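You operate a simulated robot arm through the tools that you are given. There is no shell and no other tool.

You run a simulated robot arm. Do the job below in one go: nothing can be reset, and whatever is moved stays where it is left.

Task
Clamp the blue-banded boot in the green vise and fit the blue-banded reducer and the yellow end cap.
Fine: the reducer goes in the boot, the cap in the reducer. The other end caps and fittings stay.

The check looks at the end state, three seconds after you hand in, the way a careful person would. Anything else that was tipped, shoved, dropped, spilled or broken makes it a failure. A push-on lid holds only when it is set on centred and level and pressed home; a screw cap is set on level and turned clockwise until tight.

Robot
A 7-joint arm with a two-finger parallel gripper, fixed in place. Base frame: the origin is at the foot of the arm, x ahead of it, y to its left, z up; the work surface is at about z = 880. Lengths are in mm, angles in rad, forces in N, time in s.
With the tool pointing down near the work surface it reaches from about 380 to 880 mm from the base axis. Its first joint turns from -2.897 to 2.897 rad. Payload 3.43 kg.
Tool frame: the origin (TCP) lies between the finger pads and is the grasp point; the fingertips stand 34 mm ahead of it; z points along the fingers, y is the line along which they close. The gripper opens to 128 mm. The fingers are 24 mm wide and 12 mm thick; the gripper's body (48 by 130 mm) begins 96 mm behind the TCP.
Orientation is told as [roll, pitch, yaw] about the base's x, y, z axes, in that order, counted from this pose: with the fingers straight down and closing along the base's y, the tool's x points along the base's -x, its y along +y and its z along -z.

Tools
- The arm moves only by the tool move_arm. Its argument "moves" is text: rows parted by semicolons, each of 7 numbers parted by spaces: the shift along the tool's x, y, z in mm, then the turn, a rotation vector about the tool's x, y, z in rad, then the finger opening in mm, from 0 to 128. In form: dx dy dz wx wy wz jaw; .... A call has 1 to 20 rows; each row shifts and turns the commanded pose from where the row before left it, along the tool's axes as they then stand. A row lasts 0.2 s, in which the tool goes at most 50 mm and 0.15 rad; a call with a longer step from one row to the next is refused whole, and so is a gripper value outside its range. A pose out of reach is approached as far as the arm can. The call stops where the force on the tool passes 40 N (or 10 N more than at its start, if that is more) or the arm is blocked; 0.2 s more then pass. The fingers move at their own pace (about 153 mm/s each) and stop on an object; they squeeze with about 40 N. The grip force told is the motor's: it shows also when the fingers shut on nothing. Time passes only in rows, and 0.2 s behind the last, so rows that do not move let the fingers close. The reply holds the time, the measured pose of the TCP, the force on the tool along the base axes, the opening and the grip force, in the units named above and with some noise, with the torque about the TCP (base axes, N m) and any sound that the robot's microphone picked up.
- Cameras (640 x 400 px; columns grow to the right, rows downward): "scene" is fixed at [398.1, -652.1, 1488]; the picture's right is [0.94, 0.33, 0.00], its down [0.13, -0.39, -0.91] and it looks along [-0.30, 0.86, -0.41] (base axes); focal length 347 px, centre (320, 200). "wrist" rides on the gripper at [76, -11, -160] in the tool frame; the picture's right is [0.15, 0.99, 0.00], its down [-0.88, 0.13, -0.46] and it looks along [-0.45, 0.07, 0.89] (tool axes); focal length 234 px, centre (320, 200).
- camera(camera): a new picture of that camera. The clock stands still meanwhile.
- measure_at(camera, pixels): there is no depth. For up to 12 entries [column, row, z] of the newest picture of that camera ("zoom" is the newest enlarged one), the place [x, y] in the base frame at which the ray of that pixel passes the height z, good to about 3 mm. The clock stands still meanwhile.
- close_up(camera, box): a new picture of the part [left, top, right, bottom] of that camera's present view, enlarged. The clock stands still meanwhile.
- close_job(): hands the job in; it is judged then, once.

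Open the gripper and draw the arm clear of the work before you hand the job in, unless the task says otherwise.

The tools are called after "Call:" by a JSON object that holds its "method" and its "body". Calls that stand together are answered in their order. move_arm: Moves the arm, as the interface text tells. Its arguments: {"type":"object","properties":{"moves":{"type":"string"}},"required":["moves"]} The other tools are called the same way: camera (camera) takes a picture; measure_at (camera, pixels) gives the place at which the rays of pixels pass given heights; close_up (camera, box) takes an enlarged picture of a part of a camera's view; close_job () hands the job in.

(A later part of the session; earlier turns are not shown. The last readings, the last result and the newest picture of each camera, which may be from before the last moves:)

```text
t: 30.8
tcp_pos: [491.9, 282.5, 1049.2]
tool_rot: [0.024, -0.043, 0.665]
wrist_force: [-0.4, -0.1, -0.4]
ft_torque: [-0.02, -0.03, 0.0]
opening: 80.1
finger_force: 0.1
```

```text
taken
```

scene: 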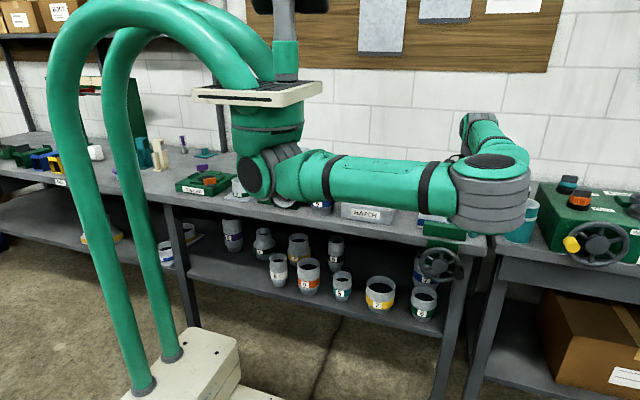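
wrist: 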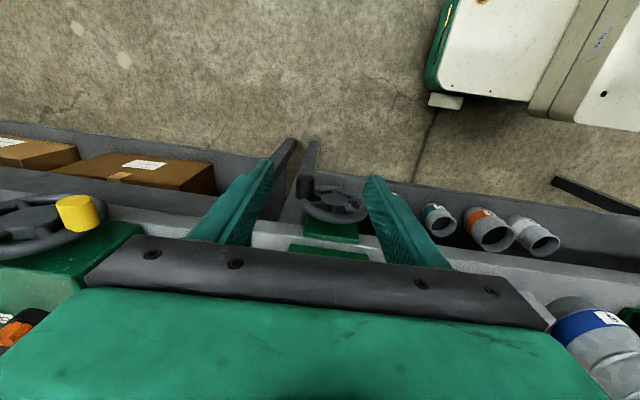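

Yaw 0.665 is reachable, with small residual tilts. I level the tool, then move toward (518,340,950) where the arm is more extended, and test the yaw there.

Call:
{"method": "move_arm", "body": {"moves": "0 0 0 0.024 0.043 0 80; -14.1 7.4 24.8 0 0 0 80; -14.1 7.4 24.8 0 0 0 80; -14.1 7.4 24.8 0 0 0 80; -14.1 7.4 24.8 0 0 0 80; 0 0 0 0 0 -0.15 80; 0 0 0 0 0 -0.15 80; 0 0 0 0 0 -0.15 80; 0 0 0 0 0 -0.15 80; 0 0 0 0 0 -0.15 80; 0 0 0 0 0 -0.15 80; 0 0 0 0 0 0 80"}}

Call:
{"method": "camera", "body": {"camera": "scene"}}

Call:
{"method": "camera", "body": {"camera": "wrist"}}

```text
t: 33.4
tcp_pos: [514.0, 341.1, 950.5]
tool_rot: [0.0, 0.001, 1.47]
wrist_force: [0.7, -0.2, 0.0]
ft_torque: [-0.04, 0.07, -0.02]
opening: 79.9
finger_force: 0.1
out of reach, approached as far as the arm can: row 11
```

```text
taken
```

scene: 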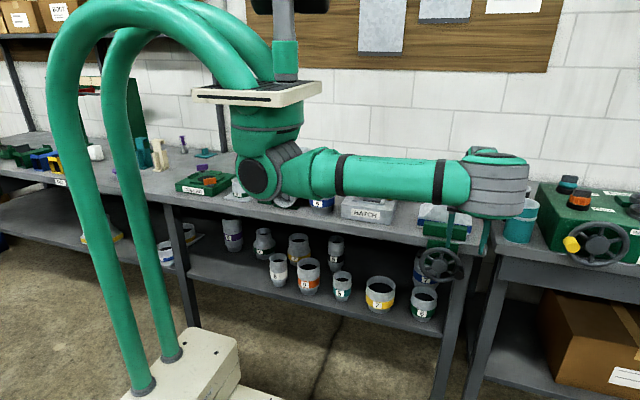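

```text
taken
```

wrist: 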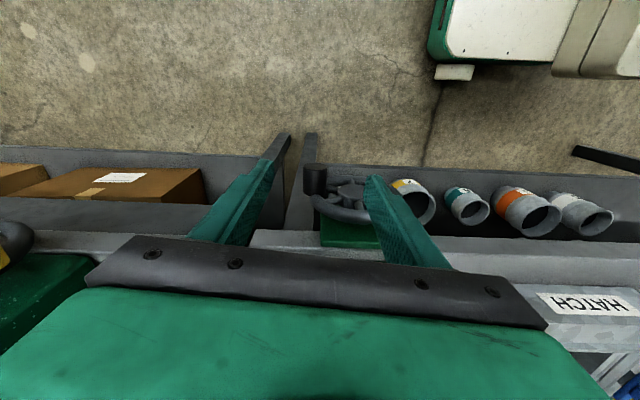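

The arm holds (514,341,950) with yaw 1.47, enough to straddle the knob, which now shows at wrist (314,180). I zoom in and measure it.

Call:
{"method": "close_up", "body": {"camera": "wrist", "box": [270, 140, 410, 260]}}

Call:
{"method": "close_up", "body": {"camera": "scene", "box": [400, 190, 510, 290]}}

```text
3.33 times, centred on (340, 200) of wrist
```

zoom: 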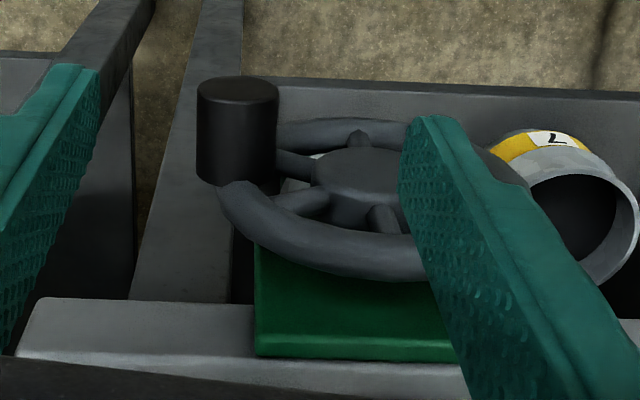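

```text
4.00 times, centred on (455, 240) of scene
```

zoom: 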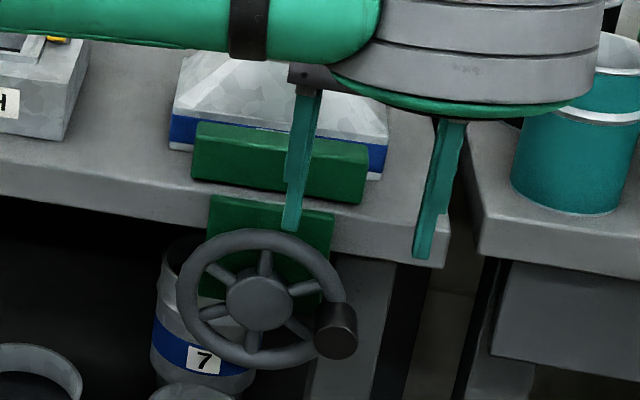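

I triangulate the knob tip: wrist zoom (237,91) and scene (459.2,275), plus the knob's silhouette edges and the rim.

Call:
{"method": "close_up", "body": {"camera": "wrist", "box": [270, 140, 410, 260]}}

Call:
{"method": "measure_at", "body": {"camera": "zoom", "pixels": [[237, 91, 795], [237, 91, 805], [237, 91, 815], [197, 91, 805], [278, 91, 805], [236, 185, 805], [236, 185, 820], [360, 170, 805], [255, 350, 870], [455, 355, 870], [330, 200, 805], [320, 275, 870]]}}

Call:
{"method": "measure_at", "body": {"camera": "scene", "pixels": [[459.2, 275, 795], [459.2, 275, 805], [459.2, 275, 815]]}}

```text
3.33 times, centred on (340, 200) of wrist
```

zoom: 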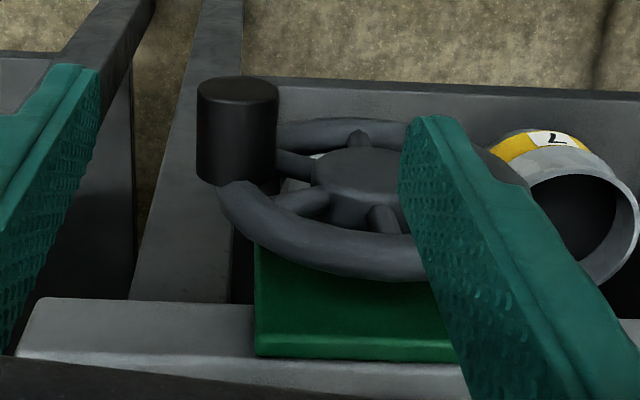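

```text
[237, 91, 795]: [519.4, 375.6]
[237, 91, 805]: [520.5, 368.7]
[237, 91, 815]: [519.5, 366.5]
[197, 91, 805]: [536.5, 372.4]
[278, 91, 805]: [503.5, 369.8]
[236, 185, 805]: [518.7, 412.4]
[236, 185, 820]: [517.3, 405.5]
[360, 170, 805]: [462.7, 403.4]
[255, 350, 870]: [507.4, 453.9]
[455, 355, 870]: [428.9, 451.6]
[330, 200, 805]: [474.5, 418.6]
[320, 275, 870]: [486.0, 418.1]
```

```text
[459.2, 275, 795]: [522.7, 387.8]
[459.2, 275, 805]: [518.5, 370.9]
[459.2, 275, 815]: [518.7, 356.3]
```

The knob axis is at (519.5, ·, 806), tip at y≈369, diameter about 33 mm, root near y≈405. I move above it with a small 0.15 rad tilt and a 54 mm opening, stopping 80 mm above.

Call:
{"method": "move_arm", "body": {"moves": "-13.1 -0.5 0 0 0 0 70; -13.1 -0.5 0 0 0 0 60; -13.2 -0.6 0 0 0 0 54; 0 0 0 0 -0.15 0 54; 2.2 0 14.8 0 0 0 54; 2.2 0 14.8 0 0 0 54; 2.2 0 14.8 0 0 0 54; 2.2 0 14.8 0 0 0 54; 0 0 0 0 0 0 54"}}

Call:
{"method": "camera", "body": {"camera": "wrist"}}

Call:
{"method": "close_up", "body": {"camera": "scene", "box": [390, 170, 520, 290]}}

```text
t: 35.4
tcp_pos: [524.9, 379.4, 888.8]
tool_rot: [-0.001, -0.146, 1.466]
wrist_force: [0.2, -0.2, 0.1]
ft_torque: [-0.02, 0.0, -0.04]
opening: 53.6
finger_force: 0.0
```

```text
taken
```

wrist: 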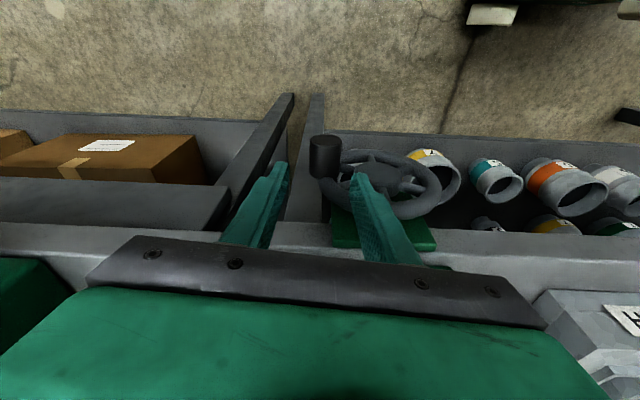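

```text
3.33 times, centred on (455, 230) of scene
```

zoom: 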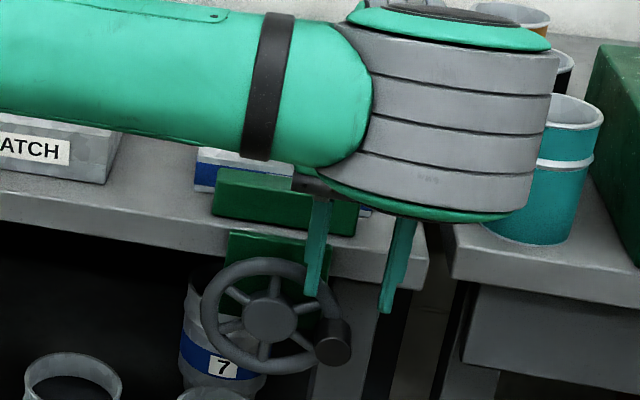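

The TCP is at x 524.9 and the knob axis at 519.5, so I shift 5.4 mm in tool +y and lower 83 mm so the fingers straddle the knob.

Call:
{"method": "move_arm", "body": {"moves": "0 5.4 0 0 0 0 54; 2.4 0 16.4 0 0 0 54; 2.4 0 16.4 0 0 0 54; 2.4 0 16.4 0 0 0 54; 2.4 0 16.4 0 0 0 54; 2.4 0 16.4 0 0 0 54; 0 0 0 0 0 0 54"}}

Call:
{"method": "camera", "body": {"camera": "wrist"}}

Call:
{"method": "close_up", "body": {"camera": "scene", "box": [400, 220, 500, 300]}}

```text
t: 37.0
tcp_pos: [517.8, 380.5, 807.4]
tool_rot: [-0.001, -0.147, 1.466]
wrist_force: [-0.1, -0.1, 0.1]
ft_torque: [-0.02, 0.01, 0.01]
opening: 54.0
finger_force: 0.1
```

```text
taken
```

wrist: 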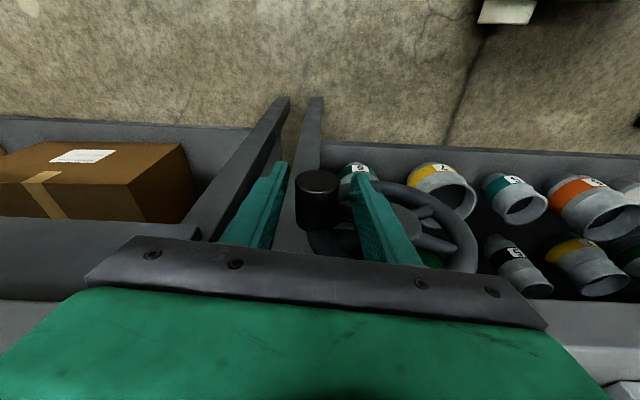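

```text
5.00 times, centred on (450, 260) of scene
```

zoom: 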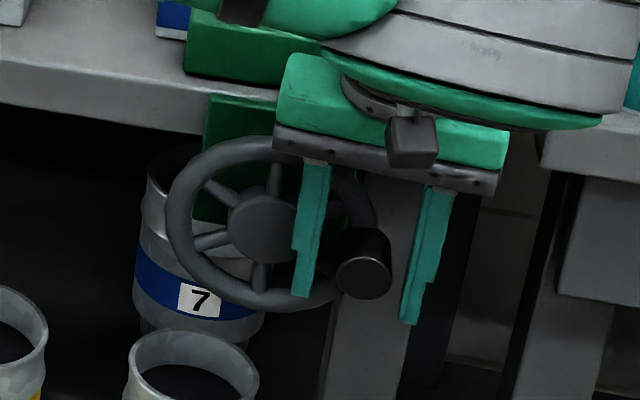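

The knob sits between the fingers (scene zoom (363,265)). I close the fingers on it and check the grip.

Call:
{"method": "move_arm", "body": {"moves": "0 0 0 0 0 0 40; 0 0 0 0 0 0 30; 0 0 0 0 0 0 25; 0 0 0 0 0 0 25"}}

Call:
{"method": "close_up", "body": {"camera": "scene", "box": [400, 220, 500, 300]}}

Call:
{"method": "close_up", "body": {"camera": "wrist", "box": [250, 140, 410, 260]}}

```text
t: 38.0
tcp_pos: [519.8, 381.2, 807.1]
tool_rot: [-0.003, -0.148, 1.466]
wrist_force: [17.3, 10.6, -8.3]
ft_torque: [-0.5, -0.33, 1.36]
opening: 35.8
finger_force: 45.3
```

```text
5.00 times, centred on (450, 260) of scene
```

zoom: 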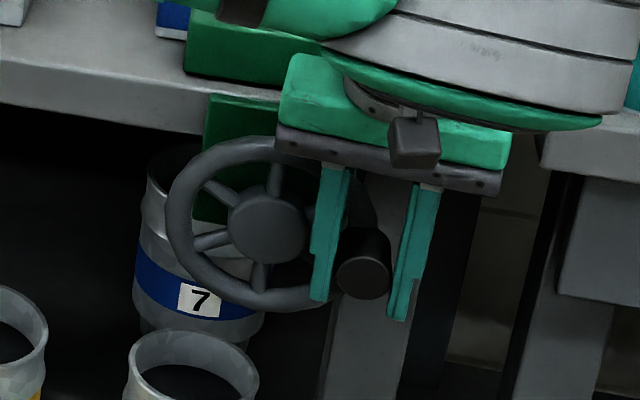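

```text
3.33 times, centred on (330, 200) of wrist
```

zoom: 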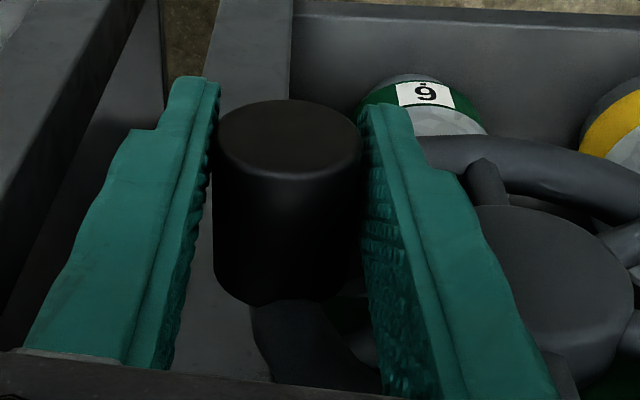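

The knob is gripped (opening 35.8) with a 17 N side load because it sits slightly further in +x. I nudge +2 mm in x and then follow a short clockwise arc (knob moving down) to test whether the wheel turns.

Call:
{"method": "move_arm", "body": {"moves": "-0.2 -2 0 0 0 0 25; 0.92 0.3 5.97 0 0 0 25; 0.97 0.9 5.9 0 0 0 25; 1.01 1.49 5.77 0 0 0 25; 1.05 2.09 5.59 0 0 0 25; 0 0 0 0 0 0 25"}}

Call:
{"method": "close_up", "body": {"camera": "scene", "box": [400, 190, 500, 300]}}

Call:
{"method": "close_up", "body": {"camera": "wrist", "box": [250, 140, 490, 280]}}

```text
t: 39.4
tcp_pos: [516.0, 380.1, 785.1]
tool_rot: [-0.003, -0.145, 1.464]
wrist_force: [14.3, 5.6, -2.3]
ft_torque: [-0.47, 0.15, 0.75]
opening: 35.6
finger_force: 45.2
```

```text
3.64 times, centred on (450, 245) of scene
```

zoom: 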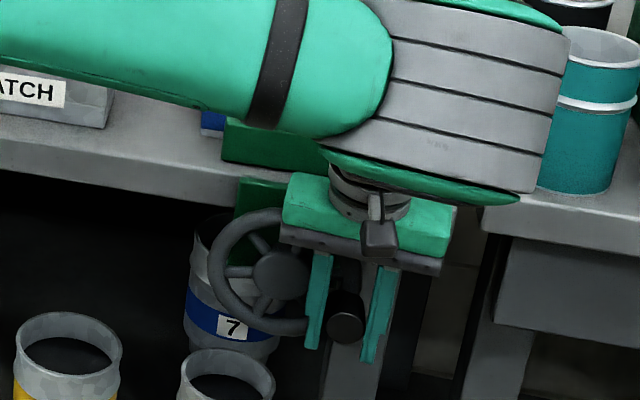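

```text
2.67 times, centred on (370, 210) of wrist
```

zoom: 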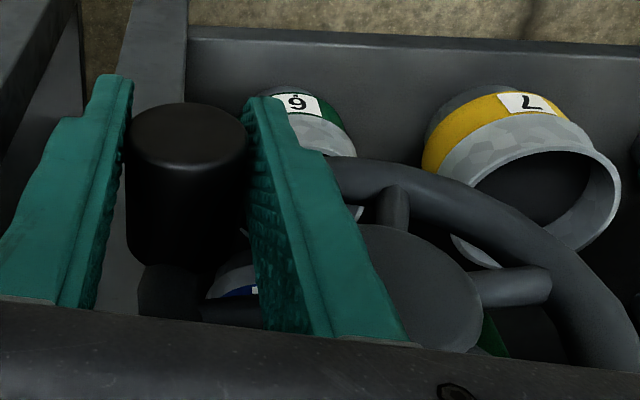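

The wheel turned: the knob followed to (516,785) with low force, and the fit gives a centre of about (459.3, 806.3) and R≈60.5. I continue the clockwise arc down toward 5 o'clock.

Call:
{"method": "move_arm", "body": {"moves": "2.33 5.77 11.58 0 0 0 25; 2.15 7.66 8.98 0 0 0 25; 2.08 9.45 7.27 0 0 0 25; 0 0 0 0 0 0 25"}}

Call:
{"method": "close_up", "body": {"camera": "scene", "box": [400, 190, 500, 300]}}

```text
t: 40.2
tcp_pos: [504.0, 377.1, 761.4]
tool_rot: [-0.009, -0.147, 1.461]
wrist_force: [4.6, -11.4, 0.8]
ft_torque: [3.48, 0.29, 1.02]
opening: 35.2
finger_force: 45.2
stopped in row 3: the force on the tool passed its limit at 52 N (the readings are from after the stop); the commanded pose is now the measured one
```

```text
3.64 times, centred on (450, 245) of scene
```

zoom: 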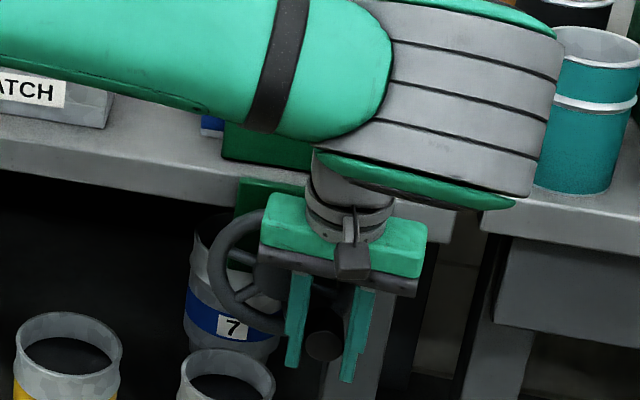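

The motion stopped on a 52 N force with a torque about x of 3.5 N·m, near (504,377,761). I look at both cameras to find what touches.

Call:
{"method": "camera", "body": {"camera": "wrist"}}

Call:
{"method": "camera", "body": {"camera": "scene"}}

Call:
{"method": "close_up", "body": {"camera": "scene", "box": [420, 220, 490, 300]}}

```text
taken
```

wrist: 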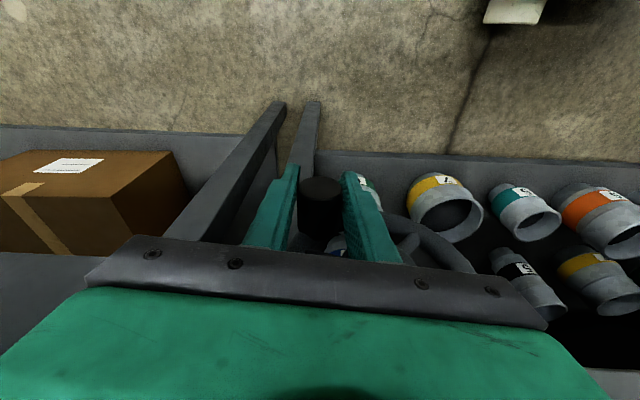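

```text
taken
```

scene: 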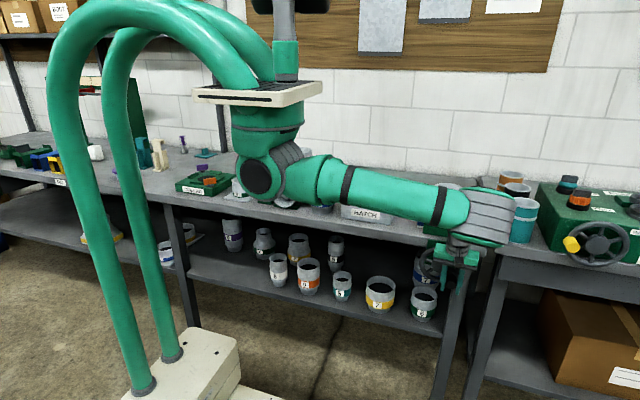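

```text
5.00 times, centred on (455, 260) of scene
```

zoom: 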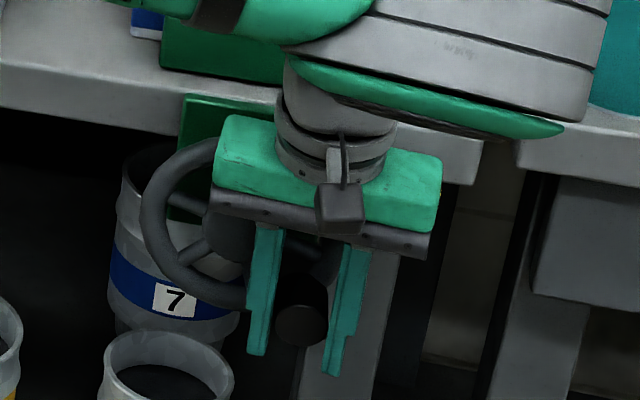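

TCP y crept from 381 to 377 while I commanded none, so the wheel may be moving along y as it turns. I zoom on the visible left end of the front jaw and boot band to see which way the jaw has moved.

Call:
{"method": "close_up", "body": {"camera": "scene", "box": [410, 200, 450, 245]}}

Call:
{"method": "close_up", "body": {"camera": "wrist", "box": [220, 150, 420, 290]}}

```text
8.89 times, centred on (430, 222) of scene
```

zoom: 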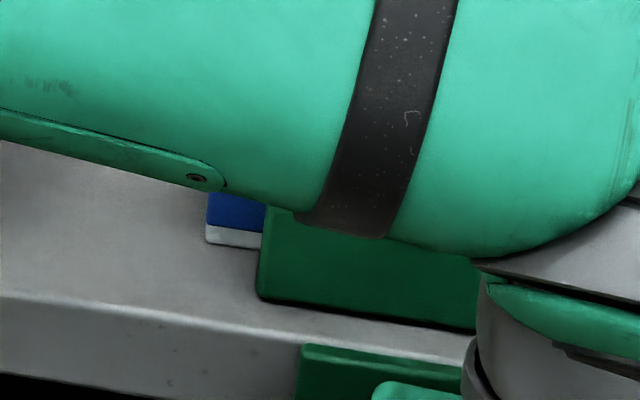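

```text
2.86 times, centred on (320, 220) of wrist
```

zoom: 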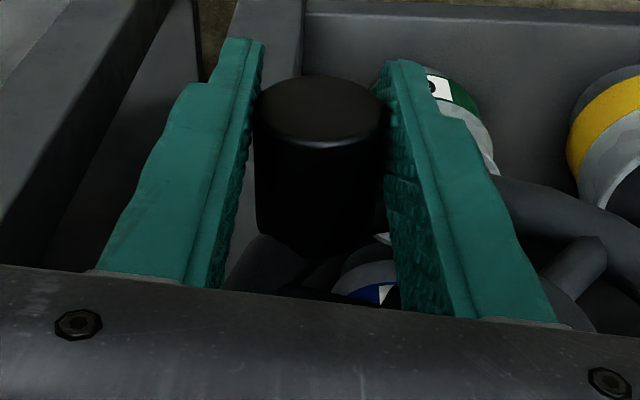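

The jaw's lower left corner moved up by about 1.7 px, i.e. roughly 12 mm toward +y, so clockwise closes it and it may already touch the boot. I test with two small further arc steps and read the reaction.

Call:
{"method": "move_arm", "body": {"moves": "0.5 2.0 2.2 0 0 0 25; 0.5 2.1 2.1 0 0 0 25; 0 0 0 0 0 0 25"}}

Call:
{"method": "close_up", "body": {"camera": "scene", "box": [410, 200, 450, 245]}}

```text
t: 40.7
tcp_pos: [502.1, 375.7, 761.3]
tool_rot: [-0.011, -0.147, 1.453]
wrist_force: [-0.8, -15.1, 6.1]
ft_torque: [3.65, 0.24, 1.04]
opening: 35.2
finger_force: 45.3
stopped in row 2: the force on the tool passed its limit at 45 N (the readings are from after the stop); the commanded pose is now the measured one
```

```text
8.89 times, centred on (430, 222) of scene
```

zoom: 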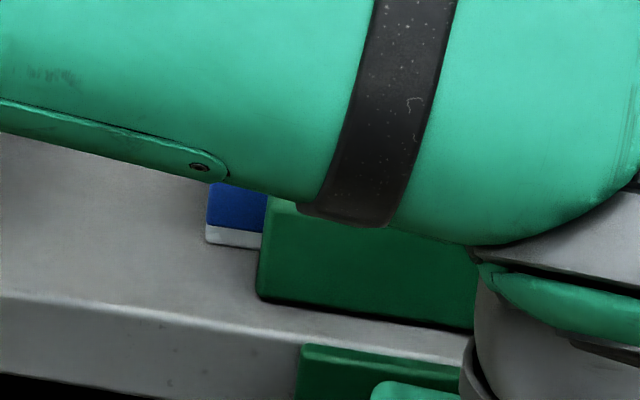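

Height stays stuck at 761 with −y force and torque about x, which fits the gripper body touching the wheel rim behind it. I measure the knob tip and rim in the current wrist view to correct the y estimates.

Call:
{"method": "close_up", "body": {"camera": "wrist", "box": [220, 150, 520, 290]}}

Call:
{"method": "measure_at", "body": {"camera": "wrist", "pixels": [[320, 189, 761], [320, 174, 761], [320, 205, 761]]}}

```text
2.13 times, centred on (370, 220) of wrist
```

zoom: 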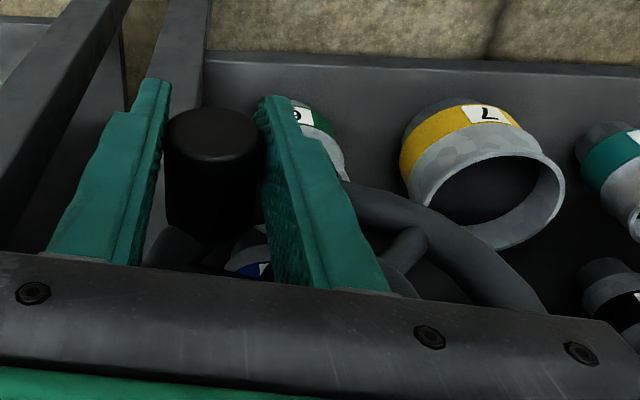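

```text
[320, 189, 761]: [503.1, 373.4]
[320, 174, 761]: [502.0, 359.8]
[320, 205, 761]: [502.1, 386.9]
```

A single-contact reading (about −15 N in y, ~235 mm above the TCP and ~60 mm to −x) points at about (440, ·, 996), which is where the boot's collar stands, so the arm's wrist may be leaning on the boot. I release the knob and back off up and toward −y.

Call:
{"method": "move_arm", "body": {"moves": "0 0 0 0 0 0 56; 0 0 0 0 0 0 60; 2 0 -2 0 0 0 60; 3 0 -15 0 0 0 60; 3 0 -20 0 0 0 60; 2 0 -25 0 0 0 60; 2 0 -25 0 0 0 60; 2 0 -25 0 0 0 60; 2 0 -25 0 0 0 60; 0 0 0 0 0 0 60"}}

Call:
{"method": "camera", "body": {"camera": "scene"}}

Call:
{"method": "camera", "body": {"camera": "wrist"}}

```text
t: 42.9
tcp_pos: [495.7, 342.4, 895.1]
tool_rot: [-0.013, -0.146, 1.457]
wrist_force: [0.8, -0.1, -0.4]
ft_torque: [0.01, 0.01, 0.0]
opening: 60.1
finger_force: 0.2
```

```text
taken
```

scene: 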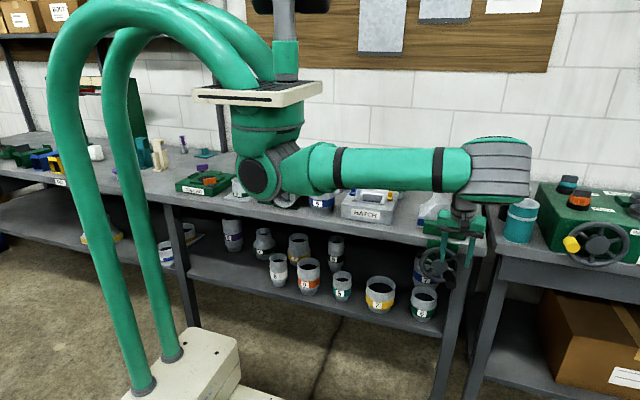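

```text
taken
```

wrist: 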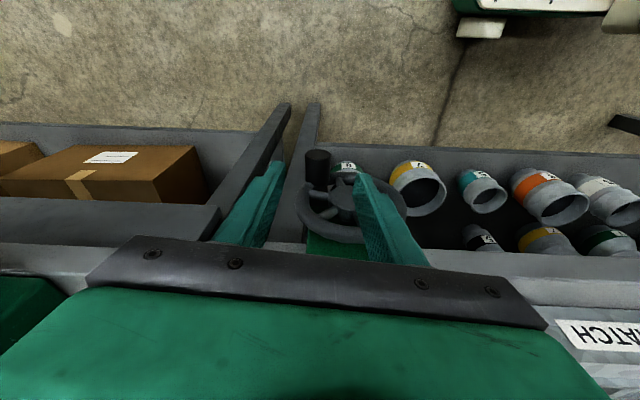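

I zoom on the vise and boot region to check the boot's stance and the jaw gap.

Call:
{"method": "close_up", "body": {"camera": "scene", "box": [400, 170, 510, 290]}}

```text
3.33 times, centred on (455, 230) of scene
```

zoom: 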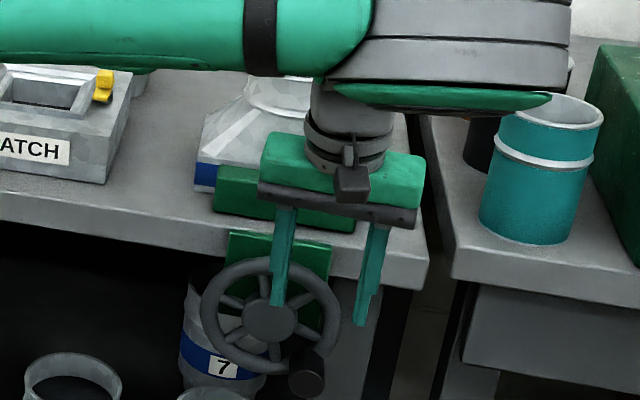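

The boot stands upright and the wheel's knob is now at about 4:30. I raise the arm and swing over the vise for a top view of the jaw gap.

Call:
{"method": "move_arm", "body": {"moves": "-6.2 0 -42.4 0 0 0 100; -6.2 0 -42.4 0 0 0 128; -6.2 0 -42.4 0 0 0 128; -6.2 0 -42.4 0 0 0 128; -6.2 0 -42.4 0 0 0 128; -6.2 0 -42.4 0 0 0 128; -6.2 0 -42.4 0 0 0 128; 0 0 0 -0.013 0.146 0 128; 0 0 0 0 0 0.133 128; 0 0 0 0 0 0.133 128; 0 0 0 0 0 0.133 128; -18.9 39.8 0 0 0 0 128; -18.9 39.8 0 0 0 0 128; -18.9 39.8 0 0 0 0 128; 0 0 0 0 0 0 128; 0 0 0 0 0 0 128"}}

Call:
{"method": "camera", "body": {"camera": "wrist"}}

Call:
{"method": "close_up", "body": {"camera": "scene", "box": [400, 160, 500, 290]}}

```text
t: 46.3
tcp_pos: [417.6, 450.9, 1192.5]
tool_rot: [0.001, 0.002, 1.055]
wrist_force: [-0.3, 0.1, 0.5]
ft_torque: [0.01, -0.01, 0.01]
opening: 128.0
finger_force: 0.0
```

```text
taken
```

wrist: 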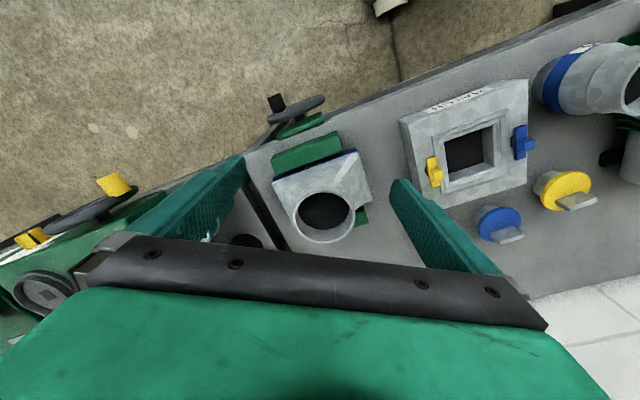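

```text
3.08 times, centred on (450, 225) of scene
```

zoom: 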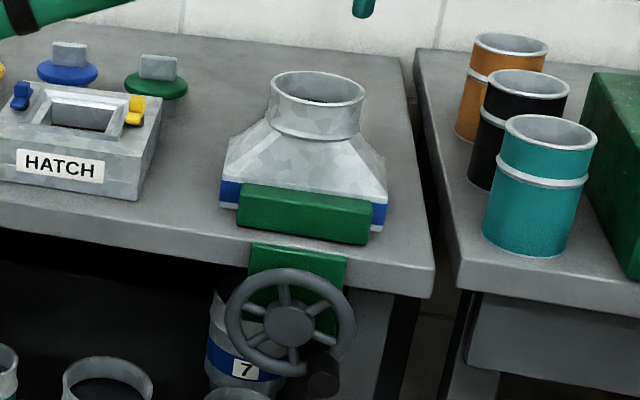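

Now I zoom the wrist view on the vise to measure the gaps between jaw faces and boot.

Call:
{"method": "close_up", "body": {"camera": "wrist", "box": [240, 80, 400, 250]}}

Call:
{"method": "close_up", "body": {"camera": "wrist", "box": [255, 110, 335, 180]}}

Call:
{"method": "close_up", "body": {"camera": "scene", "box": [415, 205, 475, 245]}}

```text
2.35 times, centred on (320, 165) of wrist
```

zoom: 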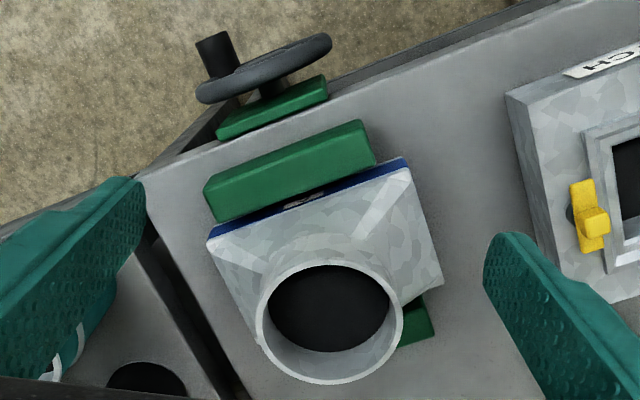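

```text
5.71 times, centred on (295, 145) of wrist
```

zoom: 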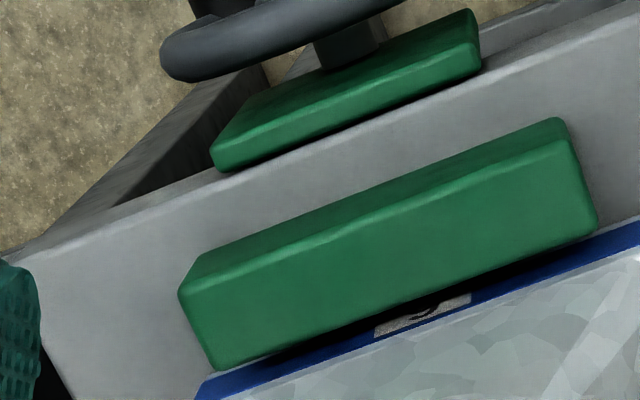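

```text
10.00 times, centred on (445, 225) of scene
```

zoom: 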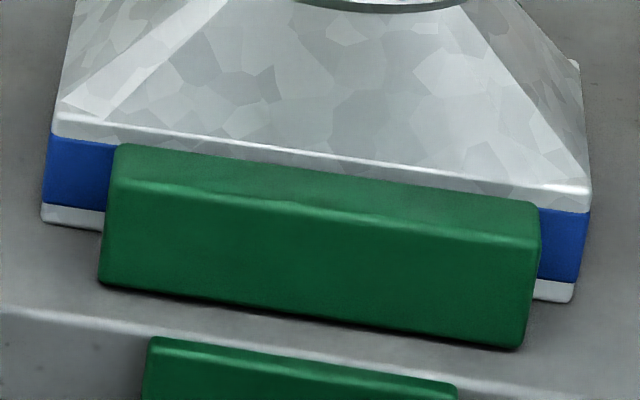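

The front jaw has moved closer to the boot, with a small dark gap remaining. I measure its inner edge and the boot's band edge.

Call:
{"method": "close_up", "body": {"camera": "wrist", "box": [240, 80, 400, 250]}}

Call:
{"method": "measure_at", "body": {"camera": "zoom", "pixels": [[219, 221, 918], [375, 163, 918], [207, 190, 918], [360, 121, 918], [208, 238, 916], [406, 165, 916], [442, 283, 916], [401, 346, 918], [436, 334, 918], [260, 320, 1025], [402, 320, 1025], [330, 258, 1025]]}}

Call:
{"method": "measure_at", "body": {"camera": "scene", "pixels": [[422.7, 233.2, 880], [465.2, 239.5, 880], [417, 226.8, 880], [470.2, 234.8, 880]]}}

```text
2.35 times, centred on (320, 165) of wrist
```

zoom: 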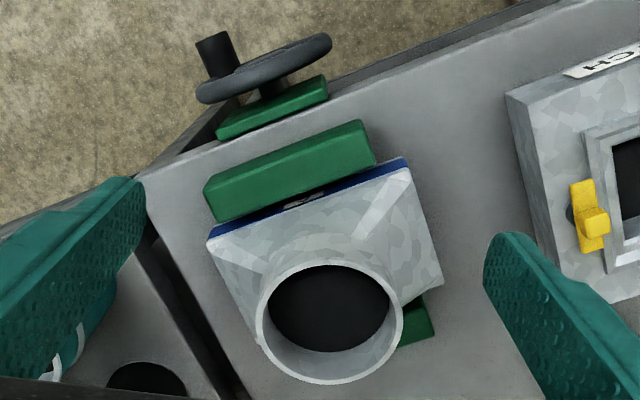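

```text
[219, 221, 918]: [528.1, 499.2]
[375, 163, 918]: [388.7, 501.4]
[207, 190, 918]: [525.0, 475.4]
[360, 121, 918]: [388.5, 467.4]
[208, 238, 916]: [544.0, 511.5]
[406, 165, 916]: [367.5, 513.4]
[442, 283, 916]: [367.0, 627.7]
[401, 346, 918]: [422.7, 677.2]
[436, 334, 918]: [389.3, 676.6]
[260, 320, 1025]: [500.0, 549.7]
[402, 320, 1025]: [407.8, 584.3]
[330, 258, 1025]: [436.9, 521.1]
```

```text
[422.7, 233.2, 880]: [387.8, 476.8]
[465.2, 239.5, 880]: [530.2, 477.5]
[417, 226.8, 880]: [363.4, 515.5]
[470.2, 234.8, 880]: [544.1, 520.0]
```

The jaw inner face is now at y≈500, so about 5 mm of travel for roughly 0.8 rad. The boot front is at y≈514 and its back about 14 mm from the rear jaw, so I need about 4–5 rad more. I measure the wheel's rim, knob and hub edges from above to understand the clearance problem.

Call:
{"method": "close_up", "body": {"camera": "wrist", "box": [255, 80, 345, 140]}}

Call:
{"method": "measure_at", "body": {"camera": "zoom", "pixels": [[300, 130, 868], [310, 180, 868], [420, 130, 868]]}}

```text
6.67 times, centred on (300, 110) of wrist
```

zoom: 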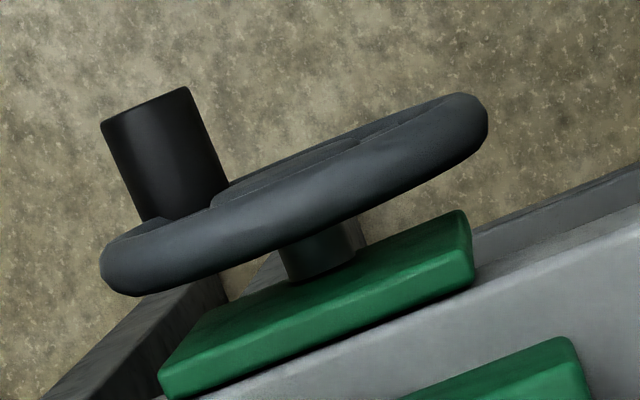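

```text
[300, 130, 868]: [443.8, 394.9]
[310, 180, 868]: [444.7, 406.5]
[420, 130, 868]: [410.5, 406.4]
```

The rim spans y≈403–422, so my estimates were right, and I still need to know what touched. I go back in front of the wheel with more tilt (0.3 rad), which keeps the gripper body further from the wheel, and check that it is reachable.

Call:
{"method": "move_arm", "body": {"moves": "18.9 -39.8 0 0 0 0 100; 18.9 -39.8 0 0 0 0 70; 18.9 -39.8 0 0 0 0 56; 0 0 0 0 0 -0.133 56; 0 0 0 0 0 -0.133 56; 0 0 0 0 0 -0.133 56; 0 0 0 0 -0.15 0 56; 0 0 0 0 -0.15 0 56; 12.1 0 39.2 0 0 0 56; 12.1 0 39.2 0 0 0 56; 12.1 0 39.2 0 0 0 56; 12.1 0 39.2 0 0 0 56; 12.1 0 39.2 0 0 0 56; 12.1 0 39.2 0 0 0 56; 12.1 0 39.2 0 0 0 56; 0 0 0 0 0 0 56"}}

Call:
{"method": "camera", "body": {"camera": "scene"}}

Call:
{"method": "camera", "body": {"camera": "wrist"}}

```text
t: 49.7
tcp_pos: [491.6, 342.4, 908.0]
tool_rot: [-0.001, -0.299, 1.453]
wrist_force: [-0.5, 0.8, 1.2]
ft_torque: [0.02, 0.01, 0.01]
opening: 55.9
finger_force: 0.0
```

```text
taken
```

scene: 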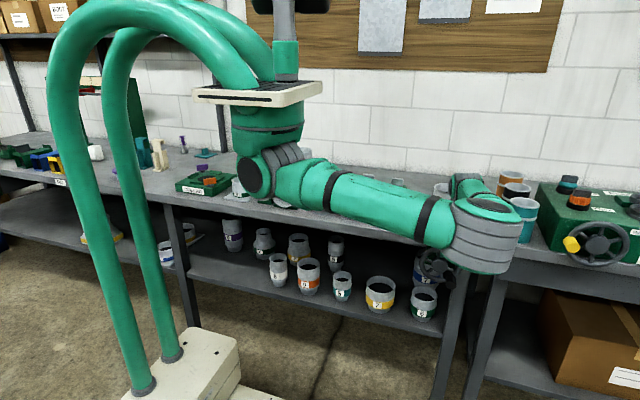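

```text
taken
```

wrist: 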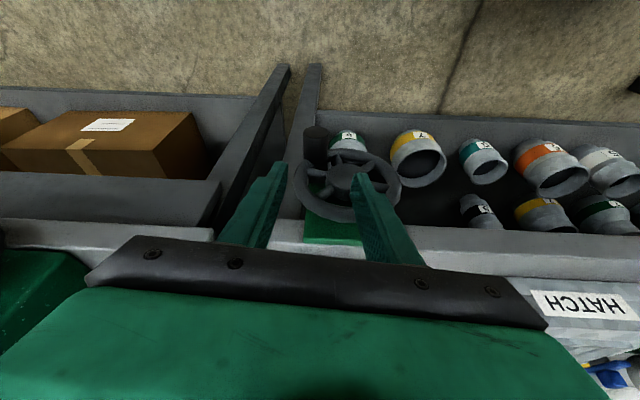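

The tilted pose at (492,342,908) is reached. I zoom to find the knob's current position (wrist (314,145)).

Call:
{"method": "close_up", "body": {"camera": "wrist", "box": [270, 110, 430, 250]}}

Call:
{"method": "measure_at", "body": {"camera": "wrist", "pixels": [[315, 132, 760], [315, 132, 765], [315, 132, 770], [302, 132, 763], [328, 132, 763]]}}

```text
2.86 times, centred on (350, 180) of wrist
```

zoom: 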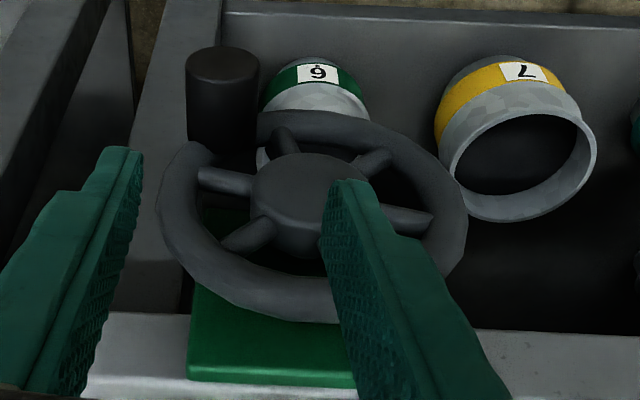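

```text
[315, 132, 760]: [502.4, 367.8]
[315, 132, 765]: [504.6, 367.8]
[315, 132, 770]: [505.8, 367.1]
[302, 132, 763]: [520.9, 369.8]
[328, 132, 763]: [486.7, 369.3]
```

The knob tip is at about (503.5, 368, 763). I lower to that height at y≈343, in front of the knob, watching for unexpected contact.

Call:
{"method": "move_arm", "body": {"moves": "8.34 -2.36 28 0 0 0 56; 8.34 -2.36 28 0 0 0 56; 8.34 -2.36 28 0 0 0 56; 8.34 -2.36 28 0 0 0 56; 8.34 -2.36 28 0 0 0 56; 0 0 0 0 0 0 56"}}

Call:
{"method": "camera", "body": {"camera": "scene"}}

Call:
{"method": "camera", "body": {"camera": "wrist"}}

```text
t: 51.1
tcp_pos: [502.8, 342.9, 760.2]
tool_rot: [-0.001, -0.3, 1.454]
wrist_force: [0.1, -0.5, -0.5]
ft_torque: [0.0, 0.0, -0.04]
opening: 56.1
finger_force: 0.0
```

```text
taken
```

scene: 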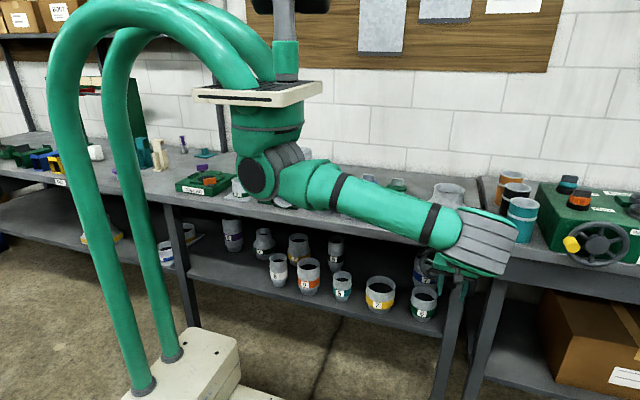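

```text
taken
```

wrist: 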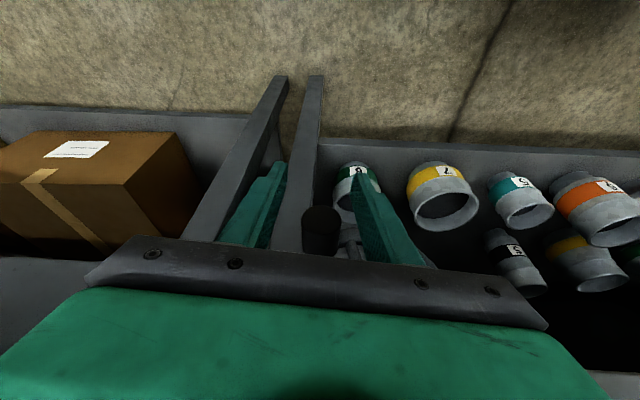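

No contact so far. I move 25 mm toward +y so the fingers straddle the knob.

Call:
{"method": "move_arm", "body": {"moves": "-8 0.4 2.6 0 0 0 56; -8 0.8 2.6 0 0 0 56; -8 0.8 2.2 0 0 0 56; 0 0 0 0 0 0 56"}}

Call:
{"method": "close_up", "body": {"camera": "wrist", "box": [220, 130, 420, 270]}}

Call:
{"method": "close_up", "body": {"camera": "scene", "box": [410, 200, 520, 300]}}

```text
t: 52.1
tcp_pos: [504.8, 367.0, 760.5]
tool_rot: [0.0, -0.301, 1.451]
wrist_force: [0.2, 0.0, -0.6]
ft_torque: [0.01, 0.04, 0.0]
opening: 55.7
finger_force: 0.0
```

```text
2.86 times, centred on (320, 200) of wrist
```

zoom: 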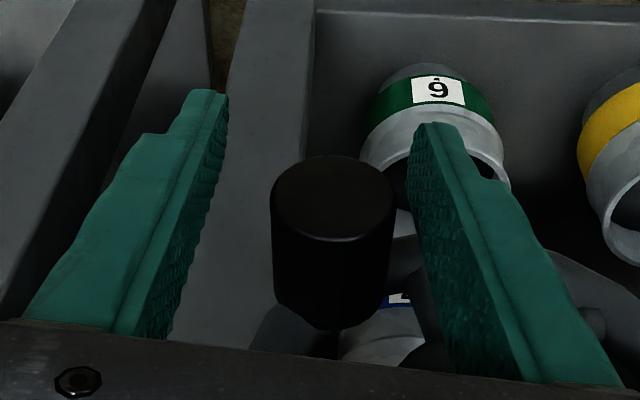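

```text
4.00 times, centred on (465, 250) of scene
```

zoom: 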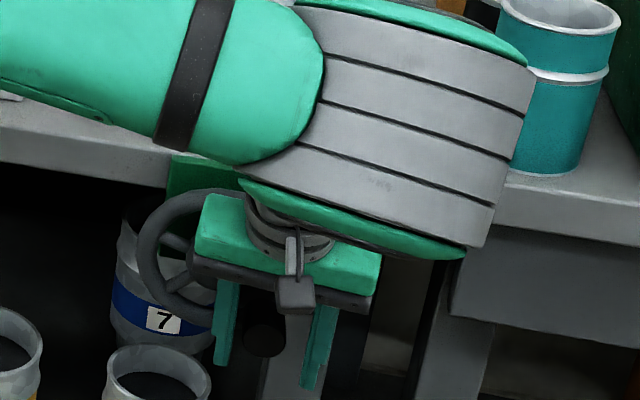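

There is no contact in this tilted pose and the knob sits between the fingers. I close on it and start the arc toward 5–6 o'clock.

Call:
{"method": "move_arm", "body": {"moves": "0 2 0 0 0 0 42; 0 0 0 0 0 0 28; 0 0 0 0 0 0 25; 0 0 0 0 0 0 25"}}

Call:
{"method": "move_arm", "body": {"moves": "1.8 5.1 3.8 0 0 0 25; 1.8 5.1 3.8 0 0 0 25; 1.4 5.4 2.4 0 0 0 25; 1.4 5.4 2.4 0 0 0 25; 0 0 0 0 0 0 25"}}

Call:
{"method": "close_up", "body": {"camera": "scene", "box": [400, 200, 510, 300]}}

```text
t: 53.1
tcp_pos: [503.0, 368.0, 761.4]
tool_rot: [0.0, -0.3, 1.455]
wrist_force: [-9.4, 0.1, 3.5]
ft_torque: [0.5, -0.37, 0.43]
opening: 34.0
finger_force: 45.0
```

```text
t: 54.3
tcp_pos: [483.1, 365.8, 746.6]
tool_rot: [0.0, -0.297, 1.451]
wrist_force: [11.0, -9.1, 1.1]
ft_torque: [-0.84, 0.6, 0.34]
opening: 34.0
finger_force: 45.3
```

```text
4.00 times, centred on (455, 250) of scene
```

zoom: 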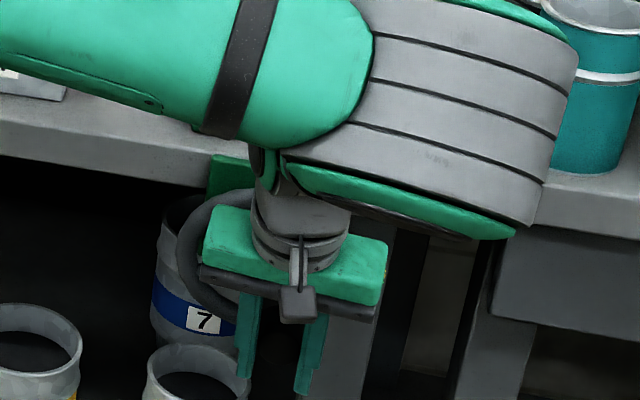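

The knob follows past 5 o'clock with low force. I continue the arc through 6 o'clock toward 7.

Call:
{"method": "move_arm", "body": {"moves": "1.1 5.8 1.4 0 0 0 25; 1.1 5.8 1.3 0 0 0 25; 0.8 6 0.3 0 0 0 25; 0.8 6 0.2 0 0 0 25; 0.4 5.9 -1 0 0 0 25; 0.4 5.9 -1 0 0 0 25; 0.1 5.7 -2 0 0 0 25; 0.1 5.7 -2.1 0 0 0 25; 0 0 0 0 0 0 25"}}

Call:
{"method": "close_up", "body": {"camera": "scene", "box": [400, 200, 510, 300]}}

```text
t: 56.3
tcp_pos: [434.5, 367.0, 748.5]
tool_rot: [0.003, -0.301, 1.454]
wrist_force: [4.6, -0.9, -1.9]
ft_torque: [-0.08, 0.28, 0.66]
opening: 34.4
finger_force: 44.8
```

```text
4.00 times, centred on (455, 250) of scene
```

zoom: 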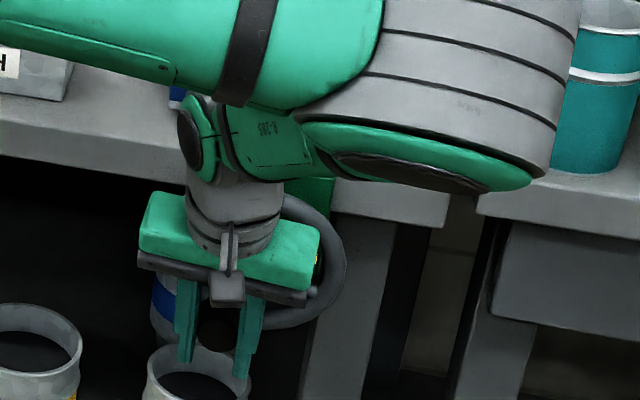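

Now at about 7 o'clock (434,748) with low forces. I continue up the left side toward 9 o'clock.

Call:
{"method": "move_arm", "body": {"moves": "-0.3 5.2 -3.1 0 0 0 25; -0.3 5.2 -3.1 0 0 0 25; -0.7 4.5 -4 0 0 0 25; -0.7 4.5 -4 0 0 0 25; -1 3.6 -4.8 0 0 0 25; -1.1 3.6 -4.8 0 0 0 25; -1.3 2.6 -5.3 0 0 0 25; -1.3 2.6 -5.3 0 0 0 25; 0 0 0 0 0 0 25"}}

Call:
{"method": "close_up", "body": {"camera": "scene", "box": [400, 200, 510, 300]}}

```text
t: 58.3
tcp_pos: [404.0, 367.3, 783.5]
tool_rot: [0.002, -0.299, 1.454]
wrist_force: [13.7, -4.0, -7.8]
ft_torque: [-0.1, 0.69, 0.27]
opening: 34.3
finger_force: 44.7
```

```text
4.00 times, centred on (455, 250) of scene
```

zoom: 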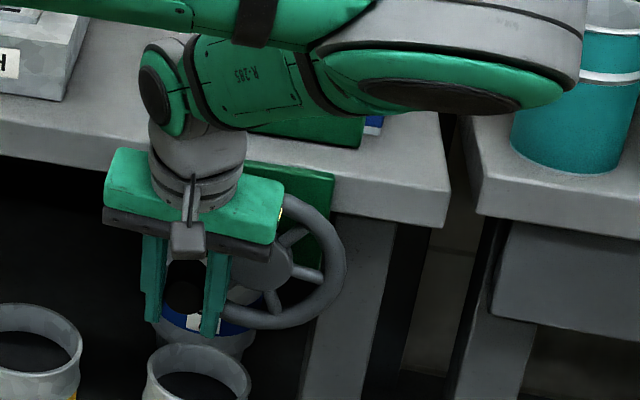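

At about 8:20 now, (404,783), with moderate forces. I continue upward past 9 o'clock with a slight +x correction.

Call:
{"method": "move_arm", "body": {"moves": "-1.7 0.7 -5.6 0 0 0 25; -1.6 1.2 -5.7 0 0 0 25; -1.7 0.3 -5.7 0 0 0 25; -1.8 0.2 -5.8 0 0 0 25; -1.9 -0.9 -5.7 0 0 0 25; -1.9 -1 -5.7 0 0 0 25; 0 0 0 0 0 0 25"}}

Call:
{"method": "close_up", "body": {"camera": "scene", "box": [400, 190, 510, 290]}}

```text
t: 59.6
tcp_pos: [399.8, 367.6, 812.7]
tool_rot: [0.007, -0.299, 1.458]
wrist_force: [0.3, 14.4, -14.4]
ft_torque: [-0.96, -0.02, 0.74]
opening: 34.5
finger_force: 45.1
stopped in row 6: the force on the tool passed its limit at 43 N (the readings are from after the stop); the commanded pose is now the measured one
```

```text
4.00 times, centred on (455, 240) of scene
```

zoom: 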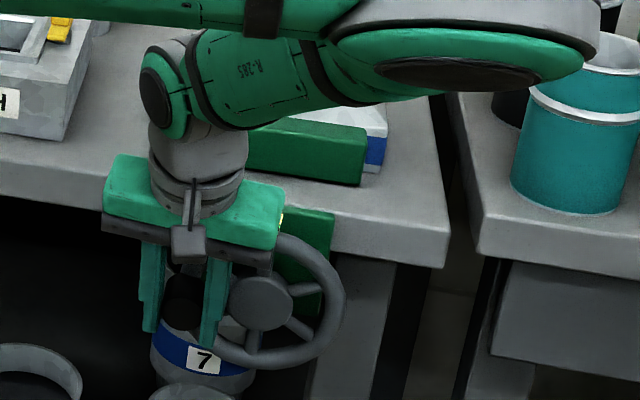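

The force passed 43 N near 9:30, so resistance increased. I zoom on the right end of the jaw to see whether it now presses the boot.

Call:
{"method": "close_up", "body": {"camera": "scene", "box": [435, 205, 485, 245]}}

Call:
{"method": "camera", "body": {"camera": "wrist"}}

```text
10.00 times, centred on (460, 225) of scene
```

zoom: 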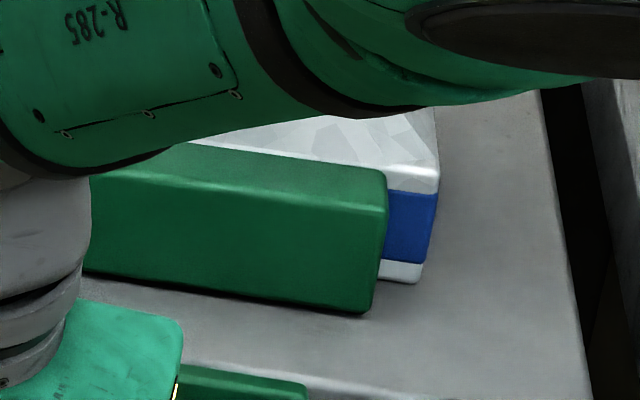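

```text
taken
```

wrist: 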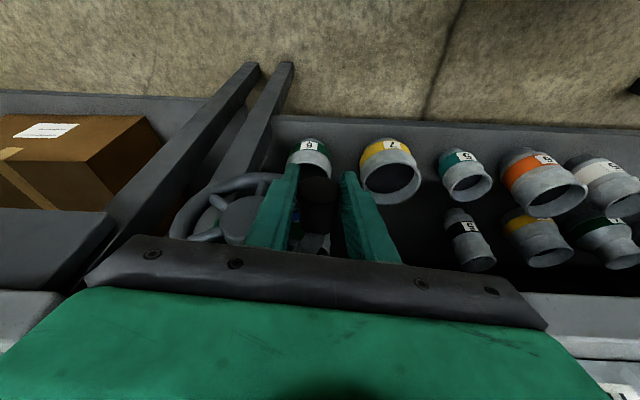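

The jaw advanced about 26 mm since the last view and pushed the boot about 13 mm back, so the boot should now be against the rear jaw. I press a bit further along the arc to confirm that it is tight.

Call:
{"method": "move_arm", "body": {"moves": "-0.9 -0.3 -2.8 0 0 0 25; -0.9 -0.4 -2.8 0 0 0 25; -0.9 -0.5 -2.8 0 0 0 25; 0 0 0 0 0 0 25"}}

Call:
{"method": "close_up", "body": {"camera": "scene", "box": [435, 205, 485, 245]}}

```text
t: 60.4
tcp_pos: [398.4, 365.0, 819.0]
tool_rot: [0.009, -0.289, 1.454]
wrist_force: [3.5, 3.0, -6.0]
ft_torque: [-0.01, -0.18, 0.41]
opening: 34.7
finger_force: 45.3
stopped in row 3: the force on the tool passed its limit at 41 N (the readings are from after the stop); the commanded pose is now the measured one
```

```text
10.00 times, centred on (460, 225) of scene
```

zoom: 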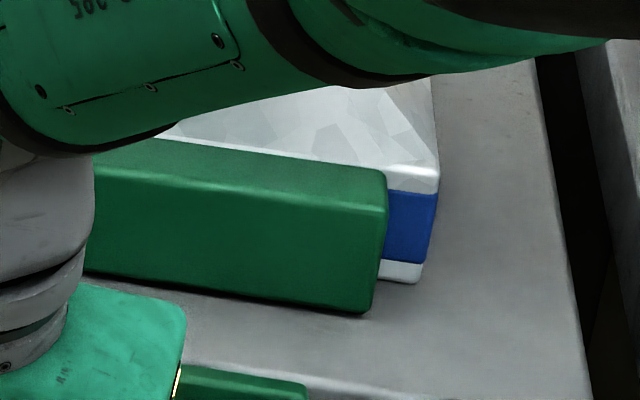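

The jaw didn't move any more (corner still at zoom (372,312)), and the TCP likely slid up along the knob. I check the wheel and knob in both views.

Call:
{"method": "close_up", "body": {"camera": "wrist", "box": [160, 130, 420, 280]}}

Call:
{"method": "close_up", "body": {"camera": "scene", "box": [400, 215, 480, 290]}}

```text
2.46 times, centred on (290, 205) of wrist
```

zoom: 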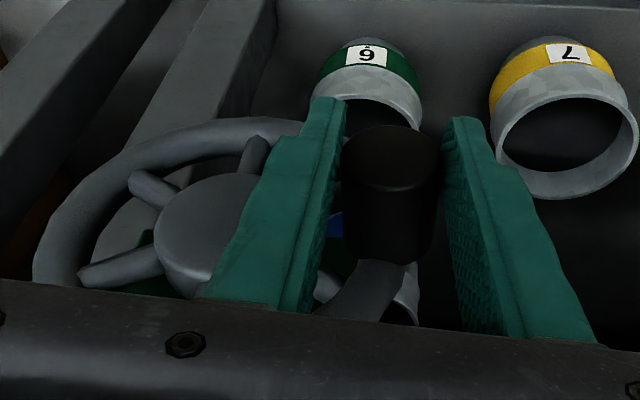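

```text
5.33 times, centred on (440, 252) of scene
```

zoom: 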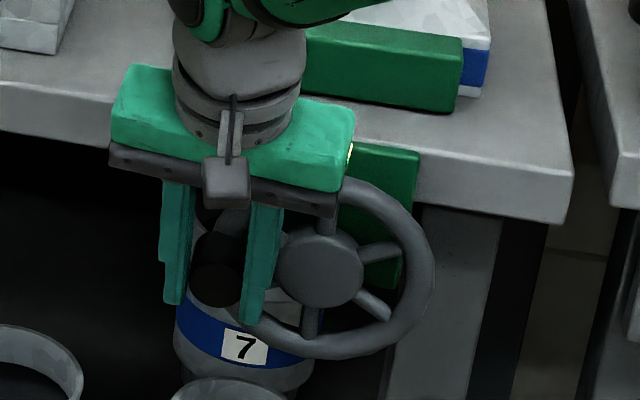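

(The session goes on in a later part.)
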